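You operate a simulated robot arm through the tools that you are given. There is no shell and no other tool.

Carry out the task below with a simulated robot arm. There is one attempt and no reset: what you move stays moved.

JOB
Shake the sieve that the sieve card names till nothing more falls through.
Fine: Set it on the silver pan and clamp it to shake; spill nothing, free the clamp and put the sieve back. Where these are worked on the way, their far stop is far enough and under half their travel is too little: sieve clamp.
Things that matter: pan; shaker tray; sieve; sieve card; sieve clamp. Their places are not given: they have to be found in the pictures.

Only the result counts: the job must be done as asked and must still hold three seconds after the hand-in. Knocking over, shifting, dropping, spilling or breaking anything else fails it.

ROBOT AND FRAMES
A 6-joint arm with a two-finger parallel gripper, fixed in place. Base frame: the origin is at the foot of the arm, x ahead of it, y to its left, z up; the work surface is at about z = 0. Units: m, degrees, N and s.
With the tool pointing down near the work surface it reaches from about 0.18 to 0.46 m from the base axis. Its first joint turns from -70.0 to 70.0 degrees. Payload 1.9 kg.
The tool frame sits at the grasp point between the pads (the TCP): z along the fingers, y along the line on which they close. The tips reach 0.023 m beyond it. Largest opening 0.094 m; finger width 0.038, thickness 0.01; the body of the gripper, 0.054 by 0.096 m, starts 0.039 m behind the TCP.
Orientation is that of the tool frame in the base frame, as a unit quaternion [x, y, z, w]. With the fingers straight down and closing along the base's y, the tool's x points along the base's -x, its y along +y and its z along -z.

CONTROLS
- The arm moves only by the tool drive_tool. Its argument "targets" is a list of rows, each a list of 3 entries, a list of its own where there are three numbers: the turn, a rotation vector about the base's x, y, z in units of 45 degrees (1.0 is 45 degrees), then the shift along the base's x, y, z in units of 200 mm (1.0 is 200 mm), then the gripper command, from -1 (shut) to 1 (fully open), values between in proportion. In form: [[[wx, wy, wz], [tx, ty, tz], gripper], ...]. A call has 1 to 20 rows; each row is the pose to reach, as a shift and turn from the pose commanded when the call began. A call with a number of a shift or a turn outside -1 to 1 is refused whole. A row lasts 0.2 s, in which the tool goes at most 0.05 m and 8.6 degrees; a call with a longer step from one row to the next is refused whole, and so is a gripper value outside its range. A pose out of reach is approached as far as the arm can. The call stops where the force on the tool passes 90 N (or 10 N more than at its start, if that is more) or the arm is blocked; 0.2 s more then pass. The fingers move at their own pace (about 0.108 m/s each) and stop on an object; they squeeze with about 21 N. The grip force told is the motor's: it shows also when the fingers shut on nothing. Time passes only in rows, and 0.2 s behind the last, so rows that repeat a pose let the fingers close. The reply holds the time, the measured pose of the TCP, the force on the tool along the base axes, the opening and the grip force, in the units named above and with some noise, with the torque about the TCP (base axes, N m) and any sound that the robot's microphone picked up.
- Cameras (640 x 400 px; columns grow to the right, rows downward): "scene" is fixed at [0.04, 0.292, 0.4448]; the picture's right is [-0.88, -0.48, 0.00], its down [-0.19, 0.35, -0.92] and it looks along [0.44, -0.81, -0.39] (base axes); focal length 214 px, centre (320, 200). "wrist" rides on the gripper at [0.086, 0.016, -0.075] in the tool frame; the picture's right is [-0.18, 0.98, 0.00], its down [-0.58, -0.11, -0.81] and it looks along [-0.79, -0.15, 0.59] (tool axes); focal length 243 px, centre (320, 200).
- snapshot(camera): a new picture of that camera. It takes no simulated time.
- measure_at(camera, pixels): for up to 12 pixels [column, row] of the newest picture of that camera ("zoom" is the newest enlarged one), the place [x, y, z] in the base frame of the surface seen there, good to about 0.002 m, but the place of the scene camera against the robot may be out by one fixed shift of up to 0.012 m in any direction. It takes no simulated time.
- inspect(camera, box): a new picture of the part [left, top, right, bottom] of that camera's present view, enlarged. It takes no simulated time.
- close_job(): hands the job in; it is judged then, once.

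Leave the gripper open and the arm clear of the work at the hand-in unless told otherwise.

The tools are called after "Request:" as a command line: name --argument value ..., lists and objects as JSON in quotes. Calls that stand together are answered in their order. drive_tool: Moves the arm, as the interface text tells. Its arguments: {"type":"object","properties":{"targets":{"type":"array"}},"required":["targets"]} The other tools are called the same way: snapshot (camera) takes a picture; measure_at (camera, pixels) gives the place of the surface under pixels of a picture; inspect (camera, box) takes an enlarged picture of a part of a camera's view; close_job () hands the job in.

At the start:

```text
clock: 0.0
tcp_pos: [0.2752, -0.0204, 0.3976]
ee_rot: [0.001, 1.0, 0.002, 0.001]
wrist_force: [0.8, -0.1, 0.3]
ft_torque: [-0.03, 0.02, 0.0]
gripper_width: 0.094
grasp_force: 0.0
```

scene: 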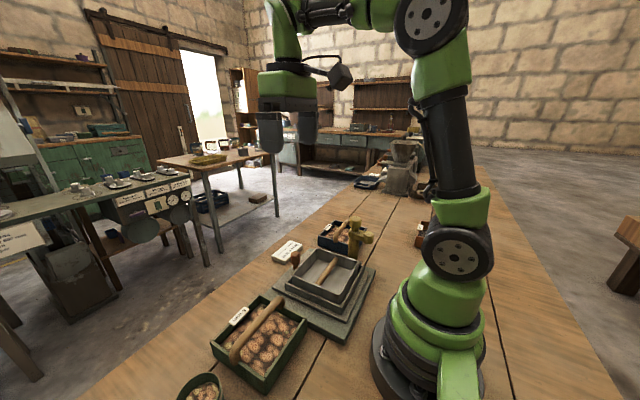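
wrist: 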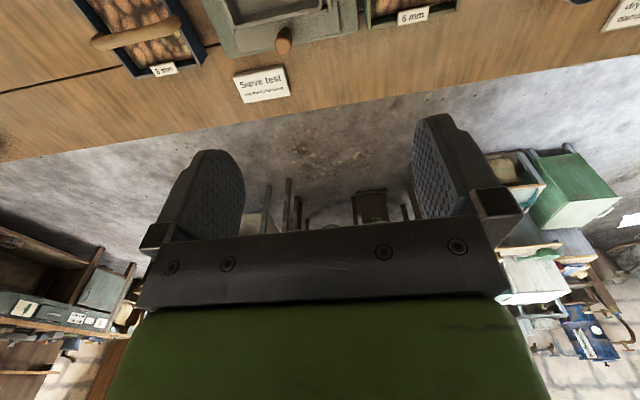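

I see a tray with a pan in the scene at about (325,280), a green sieve near (260,340), a blue one near (335,235) and a card near (287,252). I will look at enlarged parts before moving.

Request:
inspect --camera "scene" --box '[200, 200, 400, 400]'

Request:
inspect --camera "wrist" --box '[60, 0, 480, 130]'

Request:
inspect --camera "wrist" --box '[220, 50, 320, 112]'

```text
2.00 times, centred on (300, 300) of scene
```

zoom: 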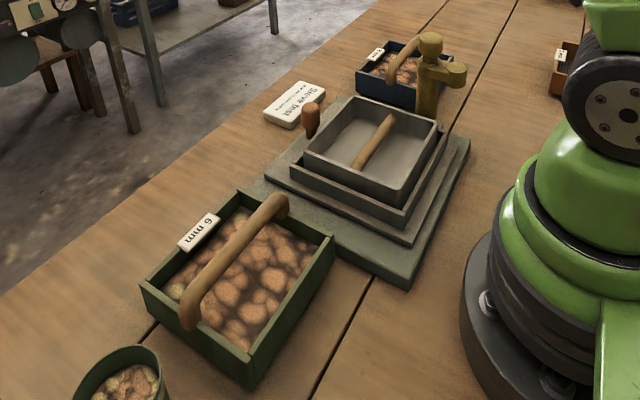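

```text
1.52 times, centred on (270, 65) of wrist
```

zoom: 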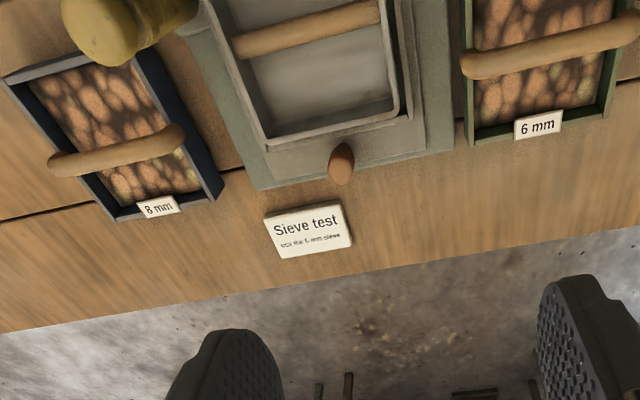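

```text
6.40 times, centred on (270, 81) of wrist
```

zoom: 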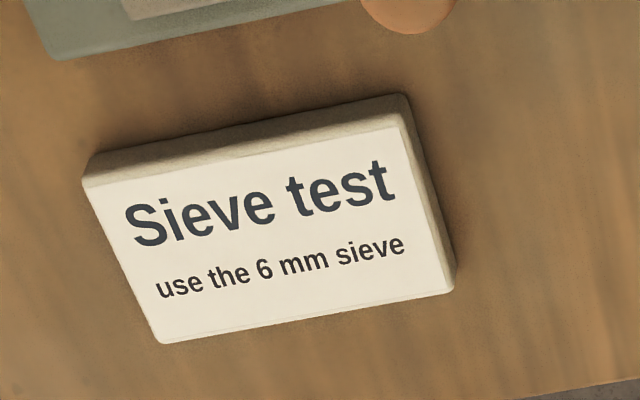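

The card reads "use the 6 mm sieve", and the green sieve at about (260,340) carries the label "6 mm". I now take closer looks at the tray, pan, clamp and the green sieve to measure them.

Request:
inspect --camera "scene" --box '[265, 210, 385, 345]'

Request:
inspect --camera "scene" --box '[200, 280, 320, 400]'

Request:
inspect --camera "scene" --box '[310, 205, 450, 265]'

```text
2.96 times, centred on (325, 278) of scene
```

zoom: 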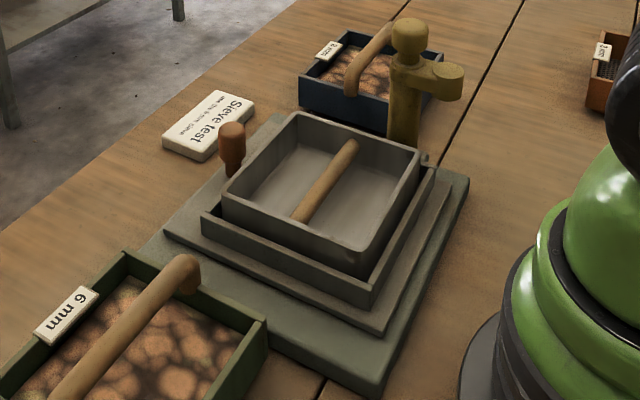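

```text
3.33 times, centred on (260, 340) of scene
```

zoom: 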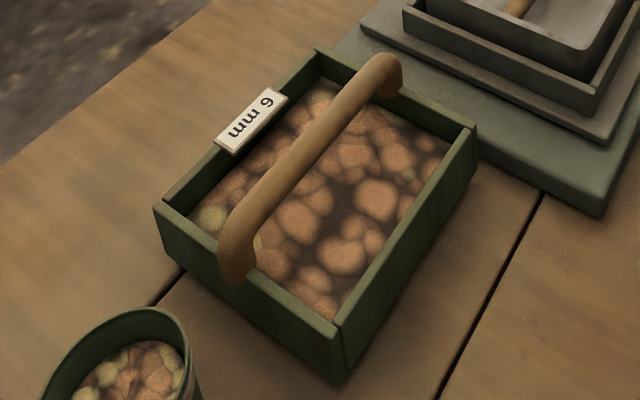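

```text
4.57 times, centred on (380, 235) of scene
```

zoom: 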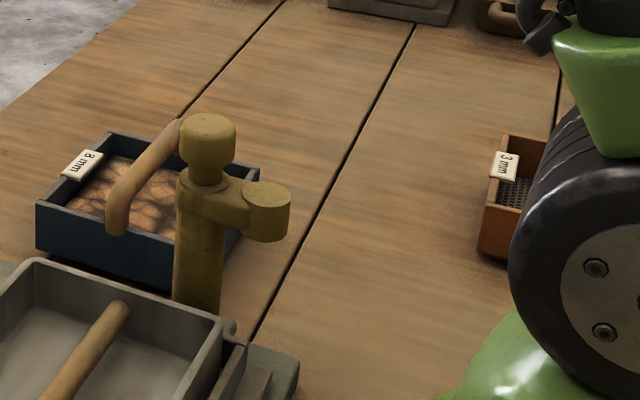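

The pan sits in the shaker tray already; the yellow post with a side arm next to it appears to be the clamp. I measure the key points: first in this scene picture.

Request:
snapshot --camera "scene"

Request:
measure_at --camera "scene" --pixels '[[295, 258], [325, 272], [343, 304], [302, 282], [322, 248], [358, 264], [354, 225], [366, 236], [336, 320], [252, 330], [286, 252], [200, 388]]'

Request:
inspect --camera "wrist" --box '[0, 0, 640, 200]'

```text
taken
```

scene: 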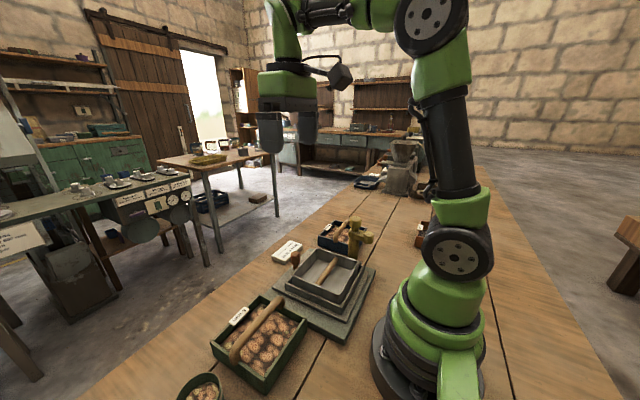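

```text
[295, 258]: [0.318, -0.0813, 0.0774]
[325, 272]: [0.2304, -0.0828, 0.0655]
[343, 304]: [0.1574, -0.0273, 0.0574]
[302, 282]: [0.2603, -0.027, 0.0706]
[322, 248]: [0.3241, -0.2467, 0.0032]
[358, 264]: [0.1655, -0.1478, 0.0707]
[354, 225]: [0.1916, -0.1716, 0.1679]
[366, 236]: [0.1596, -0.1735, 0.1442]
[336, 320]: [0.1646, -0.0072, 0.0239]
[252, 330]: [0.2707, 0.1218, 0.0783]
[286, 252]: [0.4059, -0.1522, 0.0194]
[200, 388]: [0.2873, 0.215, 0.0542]
```

```text
1.00 times, centred on (320, 100) of wrist (not enlarged: the box is as wide or as high as the picture)
```

zoom: 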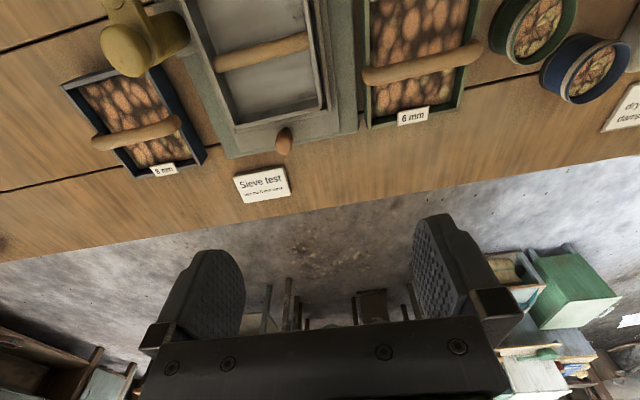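

The tray centre is near (0.23,-0.08), the clamp post near (0.19,-0.17), the green 6 mm sieve near (0.27,0.12). To see them from above, I tilt the hand 40 degrees about the base y so that the wrist camera looks down.

Request:
drive_tool --targets '[[[0, 0.18, 0], [0, 0, 0], 1], [[0, 0.36, 0], [0, 0, 0], 1], [[0, 0.54, 0], [0, 0, 0], 1], [[0, 0.72, 0], [0, 0, 0], 1], [[0, 0.89, 0], [0, 0, 0], 1]]'

Request:
snapshot --camera "wrist"

```text
clock: 0.7
tcp_pos: [0.2772, -0.0287, 0.3964]
ee_rot: [0.006, 0.99, -0.019, -0.138]
wrist_force: [133.1, 12.1, -190.6]
ft_torque: [-3.46, 1.68, -2.33]
gripper_width: 0.094
grasp_force: 0.0
out of reach, approached as far as the arm can: row 3
stopped in row 3: the force on the tool passed its limit at 639 N (the readings are from after the stop); the commanded pose is now the measured one
```

```text
taken
```

wrist: 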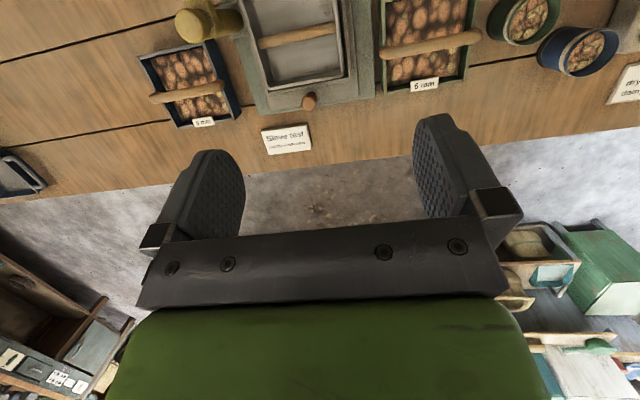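

That posture is out of the arm's reach: it stopped with a high force, probably against its own link. I turn back to pointing down straight away, and will view from other places.

Request:
drive_tool --targets '[[[0, -0.12, 0], [0.0, 0, 0], 1], [[0, -0.24, 0], [0.0, 0.0, 0], 1], [[0, -0.3537, 0], [0.0, 0.0, 0], 1]]'

Request:
snapshot --camera "scene"

```text
clock: 1.5
tcp_pos: [0.2764, -0.026, 0.3968]
ee_rot: [0.007, 1.0, -0.012, 0.0]
wrist_force: [-0.2, -0.1, 0.6]
ft_torque: [0.02, -0.04, 0.02]
gripper_width: 0.0938
grasp_force: 0.1
```

```text
taken
```

scene: 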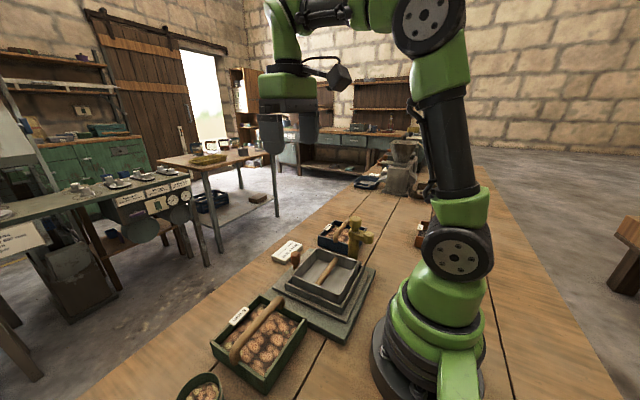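

The arm is straight again with no force. I draw the hand back toward the base (x from 0.276 to 0.19) and correct the small tilt, so the wrist camera, whose top rows look almost straight down, sees the tray and sieve.

Request:
drive_tool --targets '[[[0.03, 0, 0.018], [-0.2, 0.0, 0], 1], [[0.03, 0, 0.018], [-0.4, 0.06, 0], 1], [[0.03, 0, 0.018], [-0.4, 0.13, 0], 1]]'

Request:
snapshot --camera "wrist"

```text
clock: 2.3
tcp_pos: [0.1961, 0.0001, 0.3972]
ee_rot: [0.001, 1.0, -0.001, -0.001]
wrist_force: [-1.0, 0.4, 0.3]
ft_torque: [-0.01, 0.0, 0.03]
gripper_width: 0.0939
grasp_force: 0.1
```

```text
taken
```

wrist: 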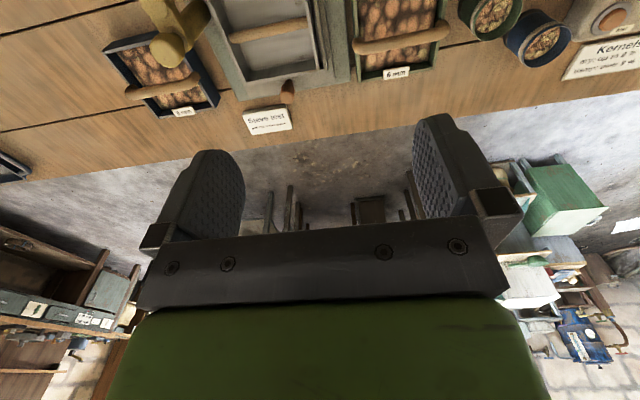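

The tool is straight and force-free. Now I enlarge the top of the wrist picture: the tray with clamp at the left, the green sieve, and a second card at the upper right.

Request:
inspect --camera "wrist" --box '[540, 0, 640, 100]'

Request:
inspect --camera "wrist" --box '[90, 0, 290, 130]'

Request:
inspect --camera "wrist" --box '[200, 0, 480, 130]'

Request:
measure_at --camera "wrist" --pixels '[[395, 73], [400, 40], [440, 32], [358, 48], [287, 90], [270, 28], [240, 32], [246, 80], [315, 67], [365, 80], [448, 66], [268, 120]]'

```text
4.00 times, centred on (590, 50) of wrist
```

zoom: 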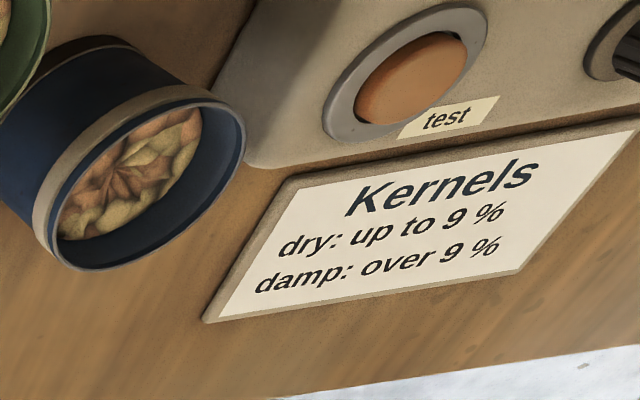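

```text
3.08 times, centred on (190, 65) of wrist
```

zoom: 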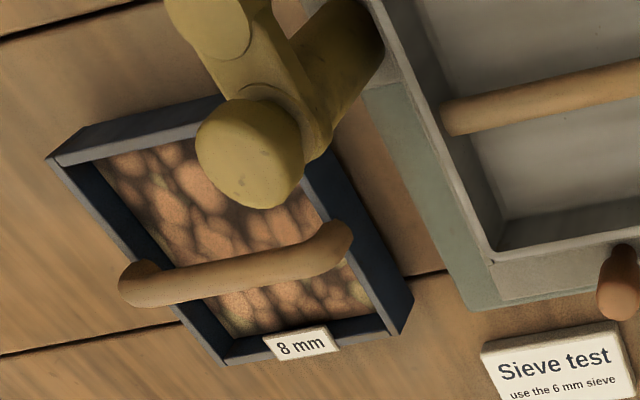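

```text
2.29 times, centred on (340, 65) of wrist
```

zoom: 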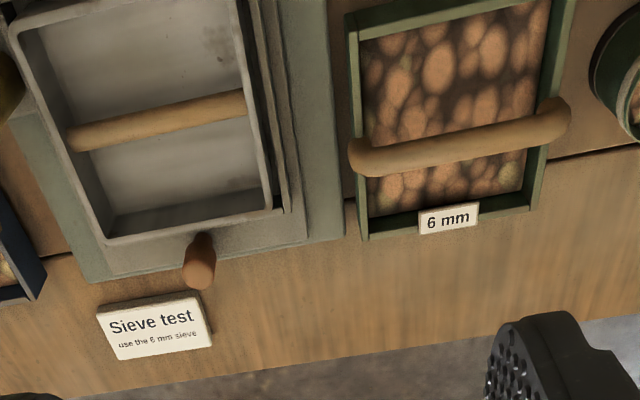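

```text
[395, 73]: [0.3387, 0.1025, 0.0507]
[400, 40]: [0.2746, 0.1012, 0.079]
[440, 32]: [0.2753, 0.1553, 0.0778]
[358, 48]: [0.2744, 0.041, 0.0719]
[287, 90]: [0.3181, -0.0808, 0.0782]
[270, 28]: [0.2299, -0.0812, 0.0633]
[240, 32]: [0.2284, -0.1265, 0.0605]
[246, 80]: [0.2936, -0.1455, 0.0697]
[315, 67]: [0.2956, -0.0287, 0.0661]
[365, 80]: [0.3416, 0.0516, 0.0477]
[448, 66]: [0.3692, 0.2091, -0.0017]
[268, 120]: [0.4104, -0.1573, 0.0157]
```

The second card is about kernels (another job) and does not matter. Knob of the tray at about (0.318,-0.081,0.078); the 6 mm sieve's handle bar runs along y at x≈0.275, top z≈0.079, so I need the fingers to close along x. I turn the hand by -90 degrees about z, in two calls, which also aims the camera toward the tray and clamp.

Request:
drive_tool --targets '[[[0, 0, -0.167], [0.1, 0.0, 0], 1], [[0, 0, -0.333], [0.2, 0.0, 0], 1], [[0, 0, -0.5], [0.3, 0.0, 0], 1], [[0, 0, -0.667], [0.3, 0.0, -0.05], 1], [[0, 0, -0.833], [0.3, 0.0, -0.1], 1], [[0, 0, -1.0], [0.3, 0.0, -0.15], 1]]'

Request:
drive_tool --targets '[[[0, 0, -0.167], [0.0, 0.0, 0], 1], [[0, 0, -0.333], [0.0, 0.0, 0], 1], [[0, 0, -0.5], [0.0, 0.0, 0], 1], [[0, 0, -0.667], [0.0, 0.0, 0], 1], [[0, 0, -0.833], [0.0, 0.0, 0], 1], [[0, 0, -1.0], [0.0, 0.0, 0], 1]]'

Request:
snapshot --camera "wrist"

```text
clock: 3.7
tcp_pos: [0.2564, -0.0002, 0.3674]
ee_rot: [0.384, 0.923, -0.001, -0.001]
wrist_force: [0.5, 0.1, 0.7]
ft_torque: [-0.01, 0.03, -0.04]
gripper_width: 0.0939
grasp_force: 0.1
```

```text
clock: 5.1
tcp_pos: [0.2579, 0.0007, 0.3683]
ee_rot: [0.708, 0.706, 0.0, -0.001]
wrist_force: [0.1, 0.0, -0.6]
ft_torque: [0.01, -0.01, 0.01]
gripper_width: 0.094
grasp_force: 0.2
```

```text
taken
```

wrist: 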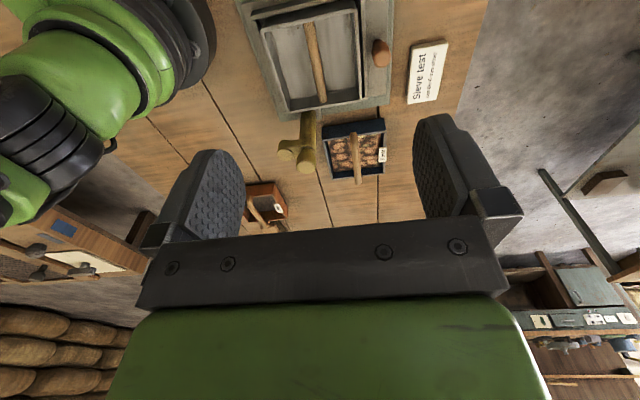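

Now the wrist camera looks toward the tray and clamp (top middle, about (310,60) and (298,155)). I enlarge those parts and measure pan corners and clamp.

Request:
inspect --camera "wrist" --box '[230, 0, 410, 112]'

Request:
inspect --camera "wrist" --box '[250, 80, 410, 190]'

Request:
measure_at --camera "wrist" --pixels '[[256, 20], [353, 5], [288, 110], [364, 98], [380, 53], [308, 24], [323, 98], [306, 160], [290, 152], [306, 120], [383, 112], [392, 30]]'

```text
3.56 times, centred on (320, 56) of wrist
```

zoom: 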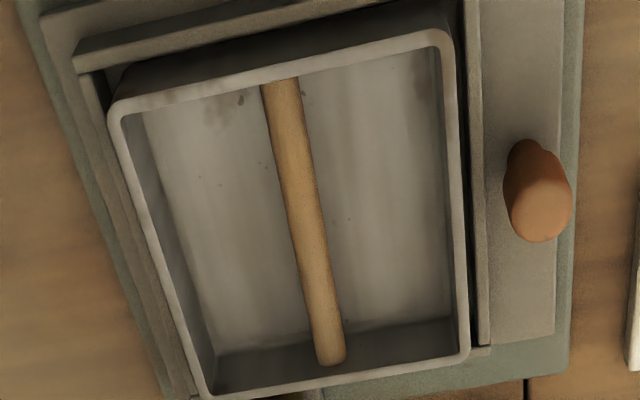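

```text
3.64 times, centred on (330, 135) of wrist
```

zoom: 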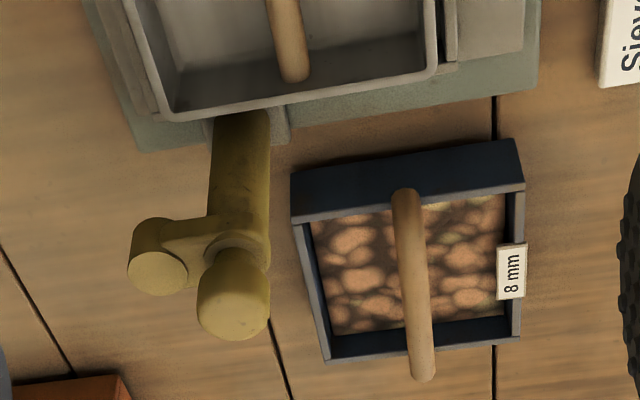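

```text
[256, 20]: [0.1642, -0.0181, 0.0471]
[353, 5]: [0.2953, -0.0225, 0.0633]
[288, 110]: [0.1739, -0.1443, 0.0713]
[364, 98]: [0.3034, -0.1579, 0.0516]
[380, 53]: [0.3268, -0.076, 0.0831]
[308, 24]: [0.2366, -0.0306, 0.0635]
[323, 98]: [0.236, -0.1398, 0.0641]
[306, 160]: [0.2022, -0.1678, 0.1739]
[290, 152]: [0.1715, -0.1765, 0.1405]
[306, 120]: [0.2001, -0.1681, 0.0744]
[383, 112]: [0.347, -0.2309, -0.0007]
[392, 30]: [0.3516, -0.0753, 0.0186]
```

The clamp is a swing arm on a post fixed to the tray; it points away (-x) now. I lower the hand to about (0.24,0.04,0.29) for a closer look at the pan and clamp.

Request:
drive_tool --targets '[[[0, 0, 0], [-0.03, 0.1, -0.2], 1], [[0, 0, 0], [-0.08, 0.2, -0.4], 1], [[0, 0, 0], [-0.08, 0.2, -0.4], 1]]'

Request:
snapshot --camera "wrist"

```text
clock: 5.9
tcp_pos: [0.2394, 0.0405, 0.2871]
ee_rot: [0.708, 0.706, 0.0, -0.001]
wrist_force: [0.4, -0.9, -0.6]
ft_torque: [0.05, -0.03, -0.03]
gripper_width: 0.0938
grasp_force: 0.1
```

```text
taken
```

wrist: 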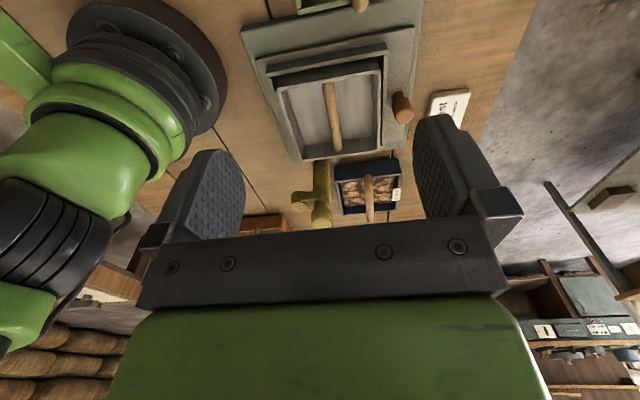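

The whole tray is in view now. I enlarge it and measure corners of the base plate, tray, pan and clamp.

Request:
inspect --camera "wrist" --box '[230, 0, 430, 125]'

Request:
measure_at --camera "zoom" --pixels '[[40, 105], [605, 5], [92, 215], [565, 105], [115, 265], [490, 190], [150, 300], [470, 225], [545, 330], [310, 270], [345, 460], [80, 250]]'

Request:
inspect --camera "wrist" --box '[260, 120, 420, 230]'

Request:
measure_at --camera "wrist" --pixels '[[299, 160], [383, 146], [273, 80], [384, 58], [320, 215], [297, 203], [312, 196], [322, 170], [332, 86], [337, 148], [402, 100], [402, 118]]'

```text
3.20 times, centred on (330, 62) of wrist
```

zoom: 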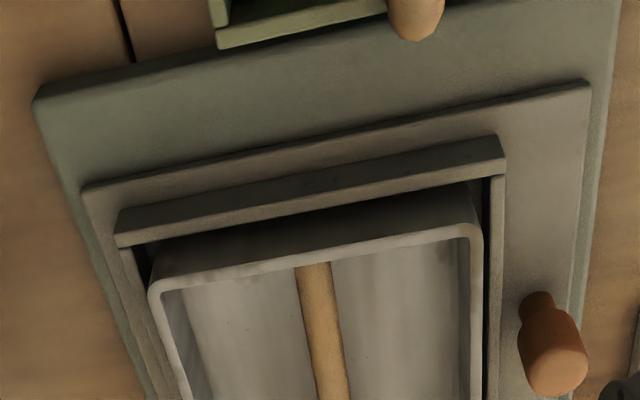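

```text
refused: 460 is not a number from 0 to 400
```

```text
3.64 times, centred on (340, 175) of wrist
```

zoom: 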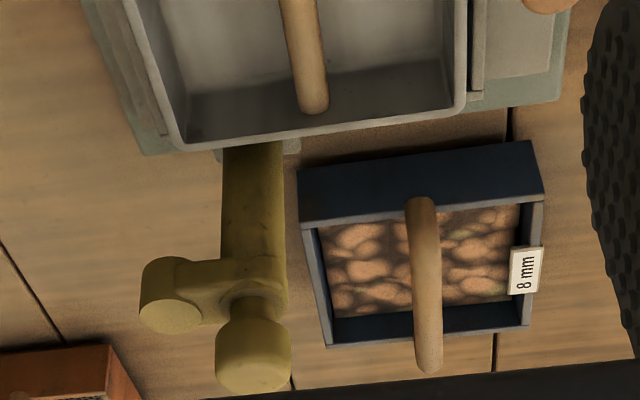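

```text
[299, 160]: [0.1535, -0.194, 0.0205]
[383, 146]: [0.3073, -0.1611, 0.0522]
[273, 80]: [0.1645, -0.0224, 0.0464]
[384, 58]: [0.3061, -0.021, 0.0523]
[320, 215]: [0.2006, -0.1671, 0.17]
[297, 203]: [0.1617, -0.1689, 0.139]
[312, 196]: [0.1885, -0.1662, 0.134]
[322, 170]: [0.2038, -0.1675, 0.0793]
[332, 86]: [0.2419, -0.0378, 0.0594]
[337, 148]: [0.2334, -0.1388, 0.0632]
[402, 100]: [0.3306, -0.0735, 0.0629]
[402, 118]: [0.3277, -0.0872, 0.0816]
```

I retake the enlargement of the tray and measure corners in it (the previous request had a row out of range).

Request:
inspect --camera "wrist" --box '[230, 0, 430, 125]'

Request:
measure_at --camera "zoom" --pixels '[[42, 102], [600, 15], [92, 195], [580, 90], [122, 240], [498, 165], [160, 285], [470, 232], [545, 360], [310, 280], [222, 42], [565, 370]]'

Request:
inspect --camera "wrist" --box '[270, 110, 410, 200]'

Request:
measure_at --camera "zoom" --pixels '[[175, 207], [505, 150], [130, 210], [625, 140], [300, 205], [215, 220], [240, 330], [180, 395], [130, 385], [330, 160], [490, 120], [170, 165]]'

```text
3.20 times, centred on (330, 62) of wrist
```

zoom: 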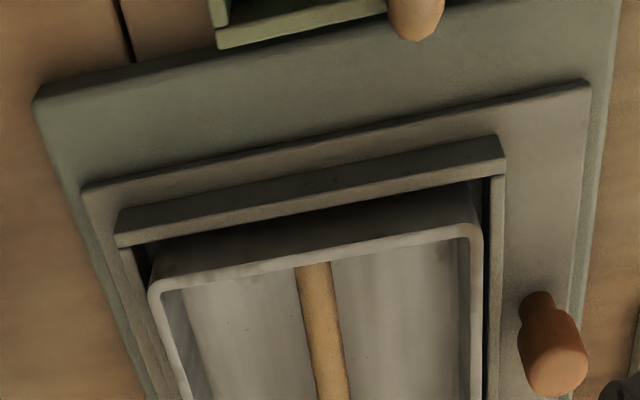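

```text
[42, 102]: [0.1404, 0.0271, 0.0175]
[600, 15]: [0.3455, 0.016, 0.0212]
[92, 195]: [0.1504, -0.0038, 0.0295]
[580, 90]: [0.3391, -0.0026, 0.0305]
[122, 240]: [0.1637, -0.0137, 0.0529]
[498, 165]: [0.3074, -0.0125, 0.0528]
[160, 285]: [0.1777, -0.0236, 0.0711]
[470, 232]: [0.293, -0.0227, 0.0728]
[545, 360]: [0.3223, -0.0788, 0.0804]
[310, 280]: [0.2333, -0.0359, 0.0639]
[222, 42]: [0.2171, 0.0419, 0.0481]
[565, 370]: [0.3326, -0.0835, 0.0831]
```

```text
4.44 times, centred on (340, 155) of wrist
```

zoom: 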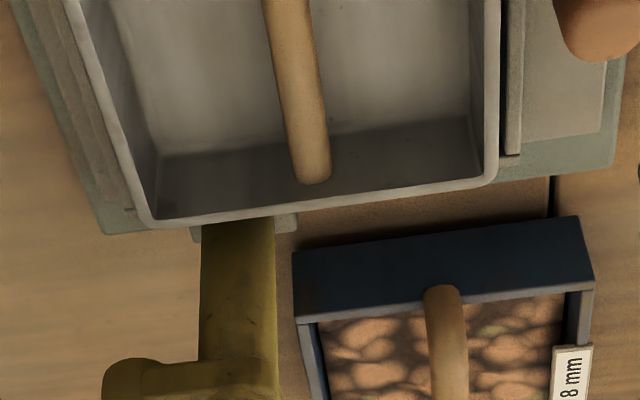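

```text
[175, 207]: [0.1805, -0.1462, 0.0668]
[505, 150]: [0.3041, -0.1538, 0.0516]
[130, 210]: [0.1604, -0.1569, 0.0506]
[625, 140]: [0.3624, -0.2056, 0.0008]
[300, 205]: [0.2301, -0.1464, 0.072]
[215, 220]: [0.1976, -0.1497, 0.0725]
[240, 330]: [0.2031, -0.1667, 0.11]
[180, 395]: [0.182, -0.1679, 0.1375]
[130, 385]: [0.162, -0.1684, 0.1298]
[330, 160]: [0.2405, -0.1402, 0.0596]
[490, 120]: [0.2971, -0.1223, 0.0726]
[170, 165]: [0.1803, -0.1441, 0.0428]
```

The pan rim is at z≈0.072, pan centre about (0.2355,-0.085); the base plate leaves about 0.03 m free each way along y, so the tray likely slides along y. Now I move to +y to view the 6 mm sieve closely.

Request:
drive_tool --targets '[[[0, 0, 0], [0.04, 0.2, 0], 1], [[0, 0, 0], [0.08, 0.4, 0], 1], [[0, 0, 0], [0.12, 0.6, 0], 1], [[0, 0, 0], [0.15, 0.8, -0.05], 1], [[0, 0, 0], [0.15, 0.8, -0.05], 1]]'

Request:
snapshot --camera "wrist"

```text
clock: 7.1
tcp_pos: [0.2704, 0.2016, 0.2777]
ee_rot: [0.708, 0.706, 0.0, -0.001]
wrist_force: [0.3, 0.6, -1.6]
ft_torque: [0.0, 0.01, 0.01]
gripper_width: 0.094
grasp_force: 0.0
```

```text
taken
```

wrist: 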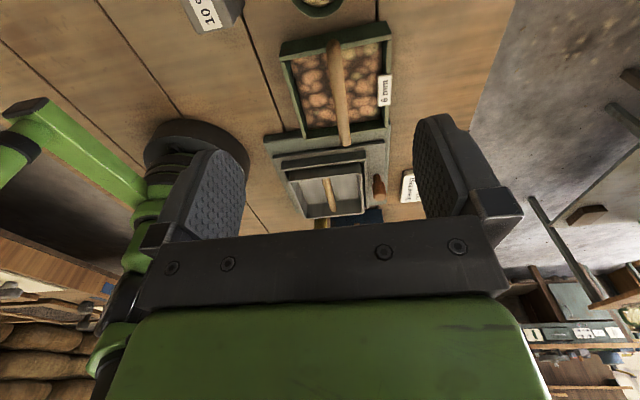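

The 6 mm sieve is fully in view at about (338,85). I enlarge it and measure its corners and the handle.

Request:
inspect --camera "wrist" --box '[265, 15, 415, 165]'

Request:
measure_at --camera "wrist" --pixels '[[281, 56], [391, 37], [300, 133], [387, 121], [332, 45], [338, 80], [343, 115], [345, 142], [384, 90], [286, 90], [284, 66], [388, 60]]'

```text
2.67 times, centred on (340, 90) of wrist
```

zoom: 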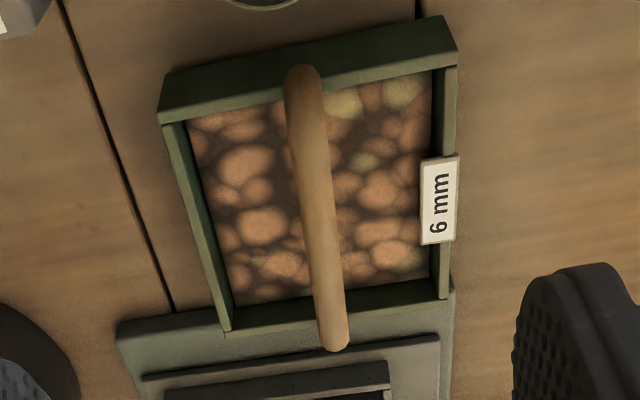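

```text
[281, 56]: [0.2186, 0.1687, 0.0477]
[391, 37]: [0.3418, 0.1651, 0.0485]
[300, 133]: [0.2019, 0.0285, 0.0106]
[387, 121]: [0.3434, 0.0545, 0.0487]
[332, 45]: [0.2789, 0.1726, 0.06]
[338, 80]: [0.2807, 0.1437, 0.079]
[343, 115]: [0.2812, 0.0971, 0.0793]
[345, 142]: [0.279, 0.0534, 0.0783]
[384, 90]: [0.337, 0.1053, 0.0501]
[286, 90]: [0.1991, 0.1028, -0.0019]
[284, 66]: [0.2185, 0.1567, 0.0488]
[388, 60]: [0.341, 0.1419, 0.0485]
```

I measure the rim corners and the handle in the enlarged picture for finer positions.

Request:
measure_at --camera "zoom" --pixels '[[168, 118], [450, 56], [230, 322], [441, 292], [300, 110], [318, 230], [290, 78], [335, 335], [298, 180], [338, 180], [322, 345], [302, 69]]'

```text
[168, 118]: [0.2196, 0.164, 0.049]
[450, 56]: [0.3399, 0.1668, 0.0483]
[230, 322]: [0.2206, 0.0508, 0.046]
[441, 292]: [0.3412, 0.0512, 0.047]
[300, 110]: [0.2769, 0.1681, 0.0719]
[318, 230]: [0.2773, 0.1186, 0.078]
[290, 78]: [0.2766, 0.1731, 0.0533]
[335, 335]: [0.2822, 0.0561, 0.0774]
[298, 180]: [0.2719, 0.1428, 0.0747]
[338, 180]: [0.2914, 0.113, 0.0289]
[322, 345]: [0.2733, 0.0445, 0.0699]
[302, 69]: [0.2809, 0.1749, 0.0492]
```

The sieve spans x 0.218–0.343, y 0.045–0.17, rim z≈0.048; its handle bar is at x≈0.2805, centre y≈0.1075, top z≈0.079. I pre-close the fingers to about 40 mm and move over the handle to z≈0.16.

Request:
drive_tool --targets '[[[0, 0, 0], [0.015, -0.15, -0.15], -0.15], [[0, 0, 0], [0.03, -0.3, -0.3], -0.15], [[0, 0, 0], [0.05, -0.47, -0.45], -0.15], [[0, 0, 0], [0.05, -0.47, -0.59], -0.15], [[0, 0, 0], [0.05, -0.47, -0.59], -0.15]]'

Request:
snapshot --camera "scene"

Request:
snapshot --camera "wrist"

```text
clock: 8.3
tcp_pos: [0.2816, 0.1061, 0.1571]
ee_rot: [0.708, 0.707, 0.0, -0.002]
wrist_force: [0.9, -0.2, -0.1]
ft_torque: [0.02, -0.04, 0.02]
gripper_width: 0.04
grasp_force: 0.1
```

```text
taken
```

scene: 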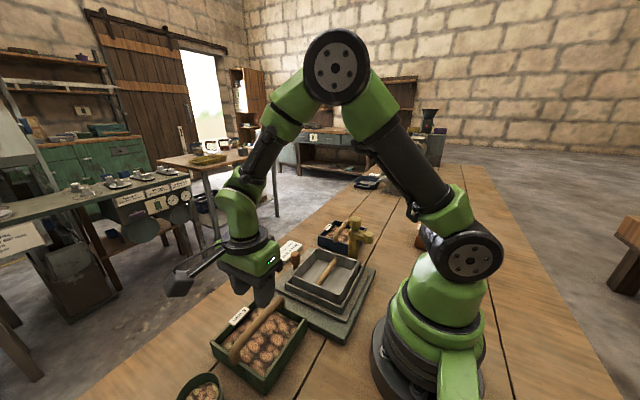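

```text
taken
```

wrist: 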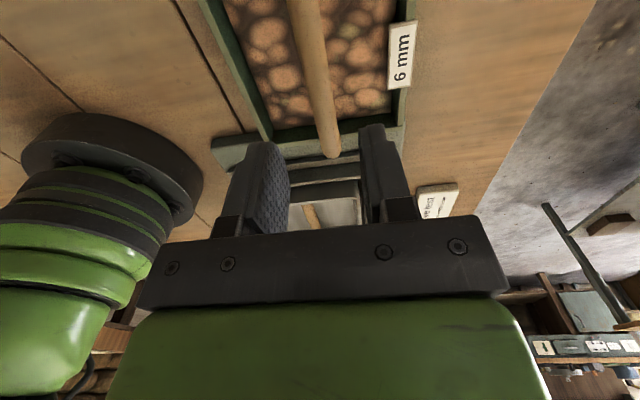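

The bar at about (315,80) lines up between the fingers. I check its place once more from this near view, and the label side.

Request:
measure_at --camera "wrist" --pixels '[[302, 20], [315, 80], [328, 145], [304, 80], [326, 80], [400, 60], [398, 110], [268, 130], [310, 50], [300, 55], [322, 55]]'

```text
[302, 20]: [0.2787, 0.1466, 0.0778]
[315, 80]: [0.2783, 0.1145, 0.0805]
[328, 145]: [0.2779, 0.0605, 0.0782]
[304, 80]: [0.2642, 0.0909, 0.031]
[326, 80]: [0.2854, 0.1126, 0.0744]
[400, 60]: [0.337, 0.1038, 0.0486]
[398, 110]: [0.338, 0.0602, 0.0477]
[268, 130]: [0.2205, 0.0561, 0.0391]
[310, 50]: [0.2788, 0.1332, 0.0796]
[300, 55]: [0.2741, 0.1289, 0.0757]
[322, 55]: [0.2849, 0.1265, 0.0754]
```

Bar centre x≈0.280, top z≈0.080. I go straight down to TCP z≈0.070 with fingers still 40 mm apart.

Request:
drive_tool --targets '[[[0, 0, 0], [-0.004, 0, -0.12], -0.15], [[0, 0, 0], [-0.007, 0.005, -0.24], -0.15], [[0, 0, 0], [-0.007, 0.005, -0.34], -0.15], [[0, 0, 0], [-0.007, 0.005, -0.43], -0.15], [[0, 0, 0], [-0.007, 0.005, -0.43], -0.15]]'

Request:
snapshot --camera "wrist"

```text
clock: 9.5
tcp_pos: [0.2803, 0.1075, 0.072]
ee_rot: [0.708, 0.707, 0.0, -0.001]
wrist_force: [-0.2, -0.6, -0.2]
ft_torque: [0.02, 0.01, 0.02]
gripper_width: 0.04
grasp_force: 0.0
```

```text
taken
```

wrist: 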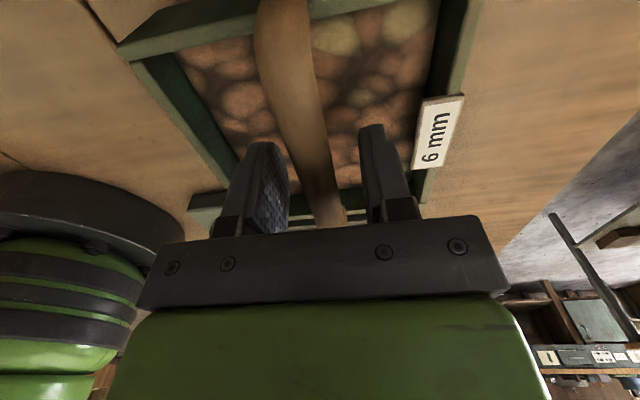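

The bar lies between the fingers. I close the gripper on it and wait.

Request:
drive_tool --targets '[[[0, 0, 0], [0, 0, 0], -1], [[0, 0, 0], [0, 0, 0], -1], [[0, 0, 0], [0, 0, 0], -1], [[0, 0, 0], [0, 0, 0], -1]]'

```text
clock: 10.5
tcp_pos: [0.2801, 0.1064, 0.0724]
ee_rot: [0.708, 0.706, 0.0, -0.001]
wrist_force: [0.5, 0.4, 0.2]
ft_torque: [0.01, 0.0, 0.0]
gripper_width: 0.0164
grasp_force: 20.6
```

Gripped: 16 mm wide with 20.6 N. I lift slowly by 0.11 m.

Request:
drive_tool --targets '[[[0, 0, 0], [0, 0, 0.03], -1], [[0, 0, 0], [0, 0, 0.08], -1], [[0, 0, 0], [0, 0, 0.14], -1], [[0, 0, 0], [0, 0, 0.21], -1], [[0, 0, 0], [0, 0, 0.28], -1], [[0, 0, 0], [0, 0, 0.35], -1], [[0, 0, 0], [0, 0, 0.42], -1], [[0, 0, 0], [0, 0, 0.48], -1], [[0, 0, 0], [0, 0, 0.53], -1], [[0, 0, 0], [0, 0, 0.55], -1], [[0, 0, 0], [0, 0, 0.55], -1]]'

Request:
snapshot --camera "scene"

Request:
snapshot --camera "wrist"

```text
clock: 12.9
tcp_pos: [0.2794, 0.1079, 0.1837]
ee_rot: [0.708, 0.706, 0.0, -0.002]
wrist_force: [-0.9, -0.4, 0.0]
ft_torque: [0.0, -0.01, -0.01]
gripper_width: 0.0001
grasp_force: 20.6
```

```text
taken
```

scene: 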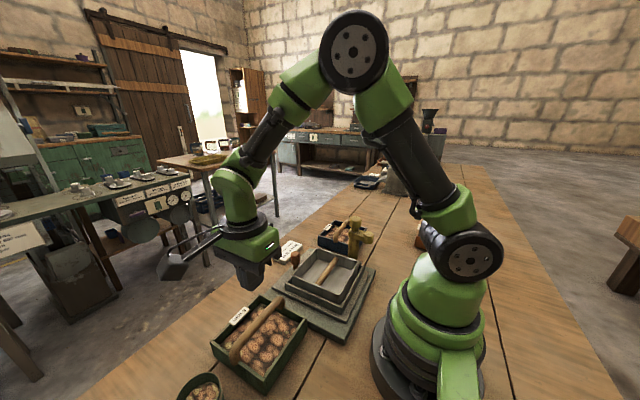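

```text
taken
```

wrist: 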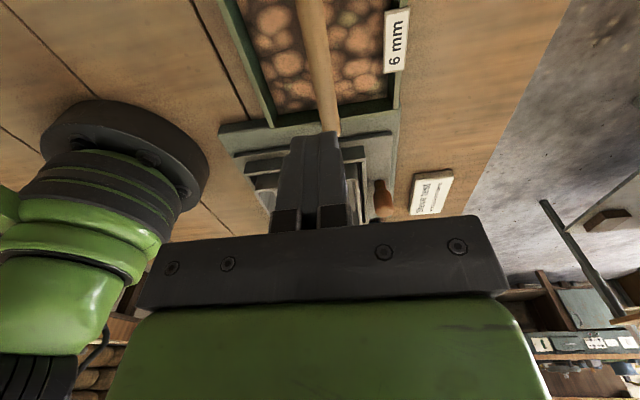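

The bar slipped out of the grip: the width reads 0 and the sieve still stands in its place. I check that the sieve did not shift and measure its handle again.

Request:
inspect --camera "scene" --box '[200, 280, 320, 400]'

Request:
measure_at --camera "wrist" --pixels '[[312, 20], [318, 60], [325, 100], [330, 128], [310, 60], [328, 60], [395, 40], [392, 100], [272, 122]]'

```text
3.33 times, centred on (260, 340) of scene
```

zoom: 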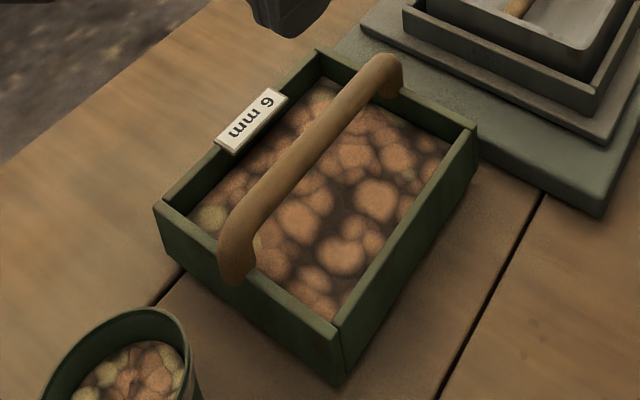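

```text
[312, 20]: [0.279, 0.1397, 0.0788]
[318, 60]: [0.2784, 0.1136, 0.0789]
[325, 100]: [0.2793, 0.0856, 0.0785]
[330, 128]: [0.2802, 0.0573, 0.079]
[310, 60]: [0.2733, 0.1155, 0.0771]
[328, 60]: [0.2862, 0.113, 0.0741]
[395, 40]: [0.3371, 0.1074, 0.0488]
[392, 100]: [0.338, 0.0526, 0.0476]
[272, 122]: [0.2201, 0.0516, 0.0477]
```

The sieve has not moved (same measurements). I regrasp deeper, TCP z≈0.064, so the bar sits well inside the pads, then lift in tiny steps while watching force and width.

Request:
drive_tool --targets '[[[0, 0, 0], [0, 0, 0], -0.15], [[0, 0, 0], [0, 0, 0], -0.15], [[0, 0, 0], [0, 0, -0.2], -0.15], [[0, 0, 0], [0, 0, -0.35], -0.15], [[0, 0, 0], [0, 0, -0.5], -0.15], [[0, 0, 0], [0, 0, -0.59], -0.15], [[0, 0, 0], [0, 0, -0.59], -0.15], [[0, 0, 0], [0, 0, -0.59], -1], [[0, 0, 0], [0, 0, -0.59], -1], [[0, 0, 0], [0, 0, -0.59], -1], [[0, 0, 0], [0, 0, -0.59], -1]]'

Request:
drive_tool --targets '[[[0, 0, 0], [0, 0, 0.01], -1], [[0, 0, 0], [0, 0, 0.02], -1], [[0, 0, 0], [0, 0, 0.03], -1], [[0, 0, 0], [0, 0, 0.03], -1]]'

```text
clock: 15.3
tcp_pos: [0.2798, 0.1076, 0.0654]
ee_rot: [0.708, 0.707, -0.001, -0.001]
wrist_force: [-0.4, -0.5, 0.2]
ft_torque: [0.03, -0.04, -0.01]
gripper_width: 0.016
grasp_force: 21.3
```

```text
clock: 16.3
tcp_pos: [0.2806, 0.1068, 0.0708]
ee_rot: [0.708, 0.707, 0.0, -0.001]
wrist_force: [0.3, -0.1, -4.7]
ft_torque: [0.02, 0.01, -0.01]
gripper_width: 0.0162
grasp_force: 20.8
```

The tool carries 4.7 N now. I look whether the sieve has left the bench.

Request:
snapshot --camera "wrist"

Request:
inspect --camera "scene" --box '[200, 280, 320, 400]'

Request:
measure_at --camera "wrist" --pixels '[[440, 130], [445, 20], [290, 40], [300, 100], [160, 60], [200, 120]]'

```text
taken
```

wrist: 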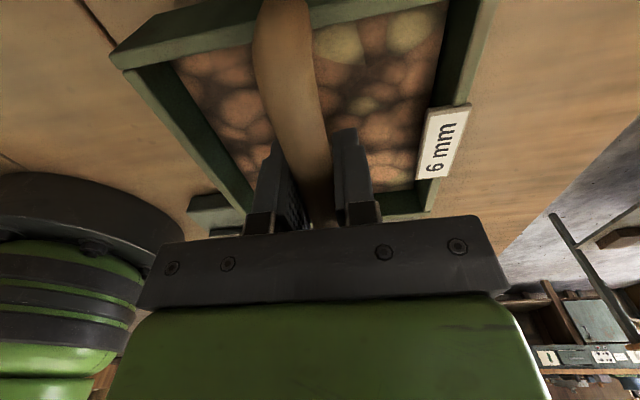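

```text
3.33 times, centred on (260, 340) of scene
```

zoom: 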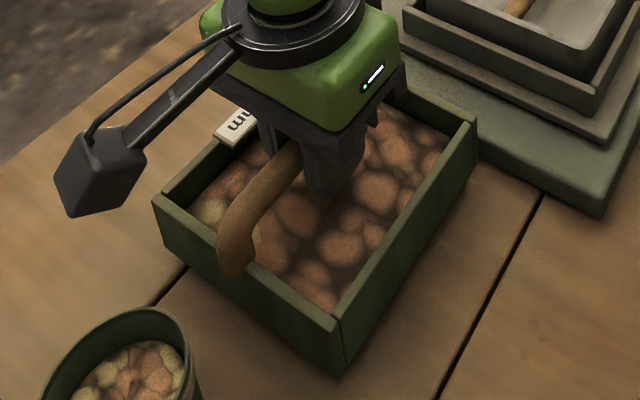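

```text
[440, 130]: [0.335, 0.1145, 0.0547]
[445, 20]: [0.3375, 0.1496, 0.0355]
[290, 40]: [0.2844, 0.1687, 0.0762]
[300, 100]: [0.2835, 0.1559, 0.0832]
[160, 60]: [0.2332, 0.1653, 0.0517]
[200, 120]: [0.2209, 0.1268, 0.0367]
```

The label is 6 mm higher: the sieve is lifted, weighing about 4.7 N. I keep lifting slowly, 5 mm a row.

Request:
drive_tool --targets '[[[0, 0, 0], [0, 0, 0.01], -1], [[0, 0, 0], [0, 0, 0.025], -1], [[0, 0, 0], [0, 0, 0.045], -1], [[0, 0, 0], [0, 0, 0.065], -1], [[0, 0, 0], [0, 0, 0.085], -1], [[0, 0, 0], [0, 0, 0.105], -1], [[0, 0, 0], [0, 0, 0.12], -1], [[0, 0, 0], [0, 0, 0.13], -1], [[0, 0, 0], [0, 0, 0.13], -1]]'

Request:
snapshot --camera "wrist"

```text
clock: 18.3
tcp_pos: [0.28, 0.1058, 0.0969]
ee_rot: [0.708, 0.706, 0.0, -0.001]
wrist_force: [-0.6, -0.5, -4.2]
ft_torque: [0.0, -0.01, 0.0]
gripper_width: 0.0163
grasp_force: 20.4
```

```text
taken
```

wrist: 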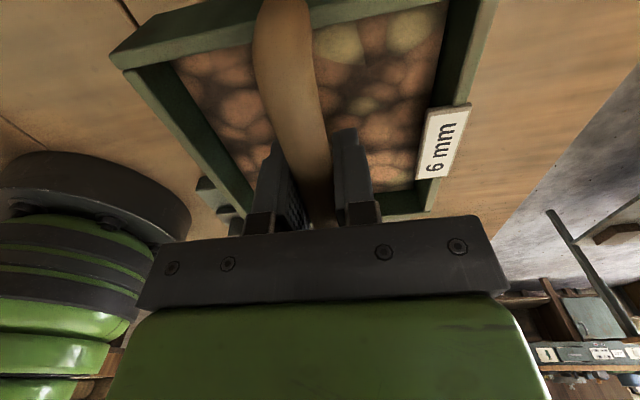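

No slip: the label is at the same pixel as before. I lift another 65 mm.

Request:
drive_tool --targets '[[[0, 0, 0], [0, 0, 0.01], -1], [[0, 0, 0], [0, 0, 0.03], -1], [[0, 0, 0], [0, 0, 0.055], -1], [[0, 0, 0], [0, 0, 0.08], -1], [[0, 0, 0], [0, 0, 0.105], -1], [[0, 0, 0], [0, 0, 0.13], -1], [[0, 0, 0], [0, 0, 0.155], -1], [[0, 0, 0], [0, 0, 0.18], -1], [[0, 0, 0], [0, 0, 0.205], -1], [[0, 0, 0], [0, 0, 0.23], -1], [[0, 0, 0], [0, 0, 0.255], -1], [[0, 0, 0], [0, 0, 0.28], -1], [[0, 0, 0], [0, 0, 0.305], -1], [[0, 0, 0], [0, 0, 0.32], -1], [[0, 0, 0], [0, 0, 0.325], -1], [[0, 0, 0], [0, 0, 0.325], -1]]'

Request:
snapshot --camera "wrist"

Request:
snapshot --camera "scene"

```text
clock: 21.7
tcp_pos: [0.2805, 0.1069, 0.1624]
ee_rot: [0.707, 0.707, 0.001, -0.002]
wrist_force: [-0.3, -0.6, -4.0]
ft_torque: [0.01, 0.0, -0.02]
gripper_width: 0.0163
grasp_force: 21.2
```

```text
taken
```

wrist: 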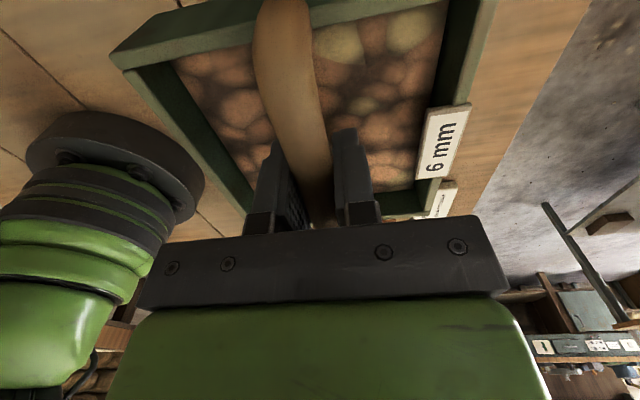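

```text
taken
```

scene: 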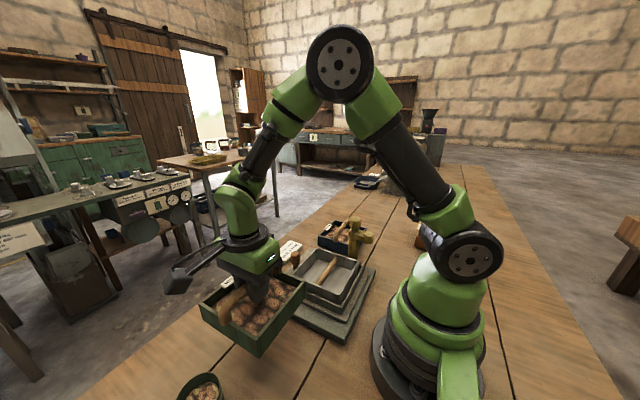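

Steady. I measure the sieve in the hand (rim corners) to know where its centre is relative to the tool.

Request:
inspect --camera "wrist" --box '[100, 0, 500, 230]'

Request:
measure_at --camera "wrist" --pixels '[[122, 65], [180, 50], [240, 205], [235, 195], [425, 205], [420, 198], [455, 120], [470, 80], [160, 120], [135, 70], [400, 208], [220, 180]]'

```text
1.60 times, centred on (300, 115) of wrist
```

zoom: 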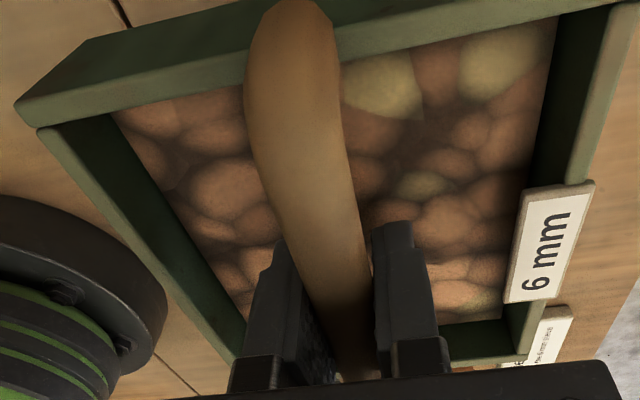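

```text
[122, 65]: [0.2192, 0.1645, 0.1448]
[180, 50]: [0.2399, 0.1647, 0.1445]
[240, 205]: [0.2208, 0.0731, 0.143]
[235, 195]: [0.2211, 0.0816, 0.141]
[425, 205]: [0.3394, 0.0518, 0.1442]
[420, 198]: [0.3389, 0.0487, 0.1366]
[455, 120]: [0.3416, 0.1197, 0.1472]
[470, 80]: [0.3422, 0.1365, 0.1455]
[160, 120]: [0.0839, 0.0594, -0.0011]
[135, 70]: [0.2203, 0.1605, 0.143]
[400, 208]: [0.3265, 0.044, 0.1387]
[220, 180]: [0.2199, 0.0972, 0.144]
```

Sieve centre is practically at the TCP in x and y. I carry it level toward the pan, stopping about 10 mm short in y to look.

Request:
drive_tool --targets '[[[0, 0, 0], [-0.004, -0.02, 0], -1], [[0, 0, 0], [-0.014, -0.06, 0], -1], [[0, 0, 0], [-0.028, -0.12, 0], -1], [[0, 0, 0], [-0.044, -0.19, 0], -1], [[0, 0, 0], [-0.061, -0.26, 0], -1], [[0, 0, 0], [-0.077, -0.33, 0], -1], [[0, 0, 0], [-0.094, -0.4, 0], -1], [[0, 0, 0], [-0.11, -0.47, 0], -1], [[0, 0, 0], [-0.126, -0.54, 0], -1], [[0, 0, 0], [-0.143, -0.61, 0], -1], [[0, 0, 0], [-0.159, -0.68, 0], -1], [[0, 0, 0], [-0.176, -0.75, 0], -1], [[0, 0, 0], [-0.192, -0.81, 0], -1], [[0, 0, 0], [-0.207, -0.86, 0], -1], [[0, 0, 0], [-0.218, -0.89, 0], -1], [[0, 0, 0], [-0.225, -0.91, 0], -1], [[0, 0, 0], [-0.225, -0.91, 0], -1]]'

Request:
snapshot --camera "scene"

Request:
snapshot --camera "wrist"

```text
clock: 25.3
tcp_pos: [0.2342, -0.0753, 0.1609]
ee_rot: [0.708, 0.706, 0.0, -0.001]
wrist_force: [-0.2, 1.4, -4.0]
ft_torque: [0.03, 0.0, 0.0]
gripper_width: 0.0163
grasp_force: 20.7
```

```text
taken
```

scene: 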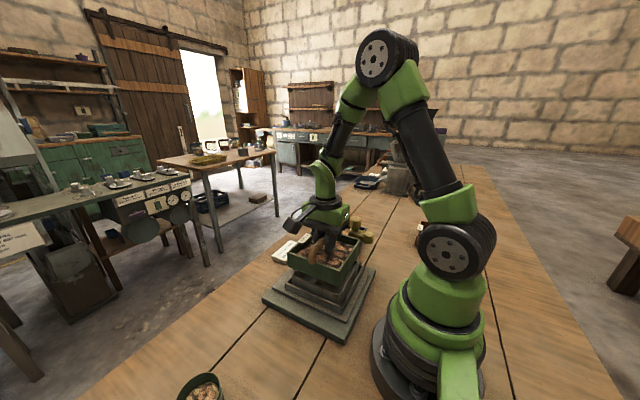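

```text
taken
```

wrist: 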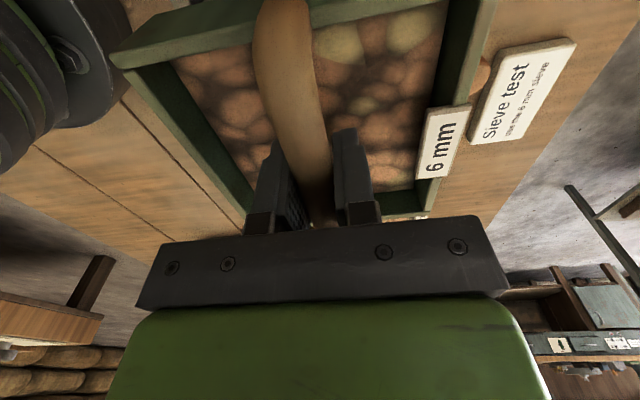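

The sieve hovers above the pan; the old place on the bench is clean. I enlarge the scene to compare the sieve with the pan below it and measure both.

Request:
inspect --camera "scene" --box '[255, 215, 385, 345]'

Request:
inspect --camera "scene" --box '[200, 290, 320, 400]'

```text
3.08 times, centred on (320, 280) of scene
```

zoom: 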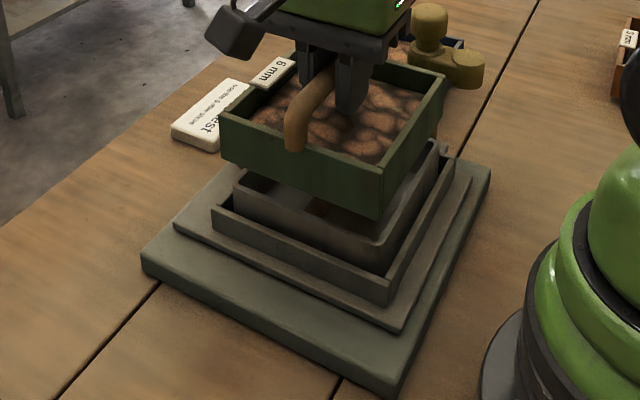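

```text
3.64 times, centred on (260, 345) of scene
```

zoom: 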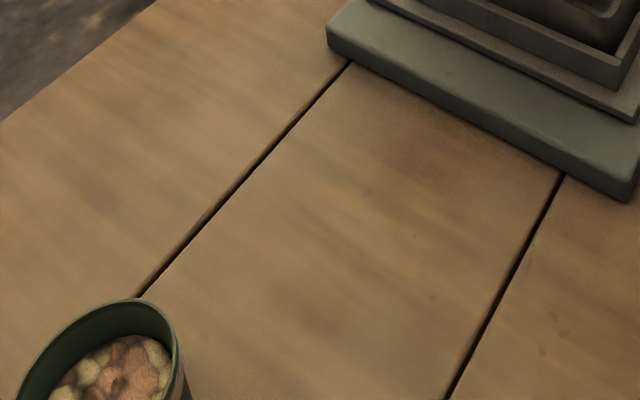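

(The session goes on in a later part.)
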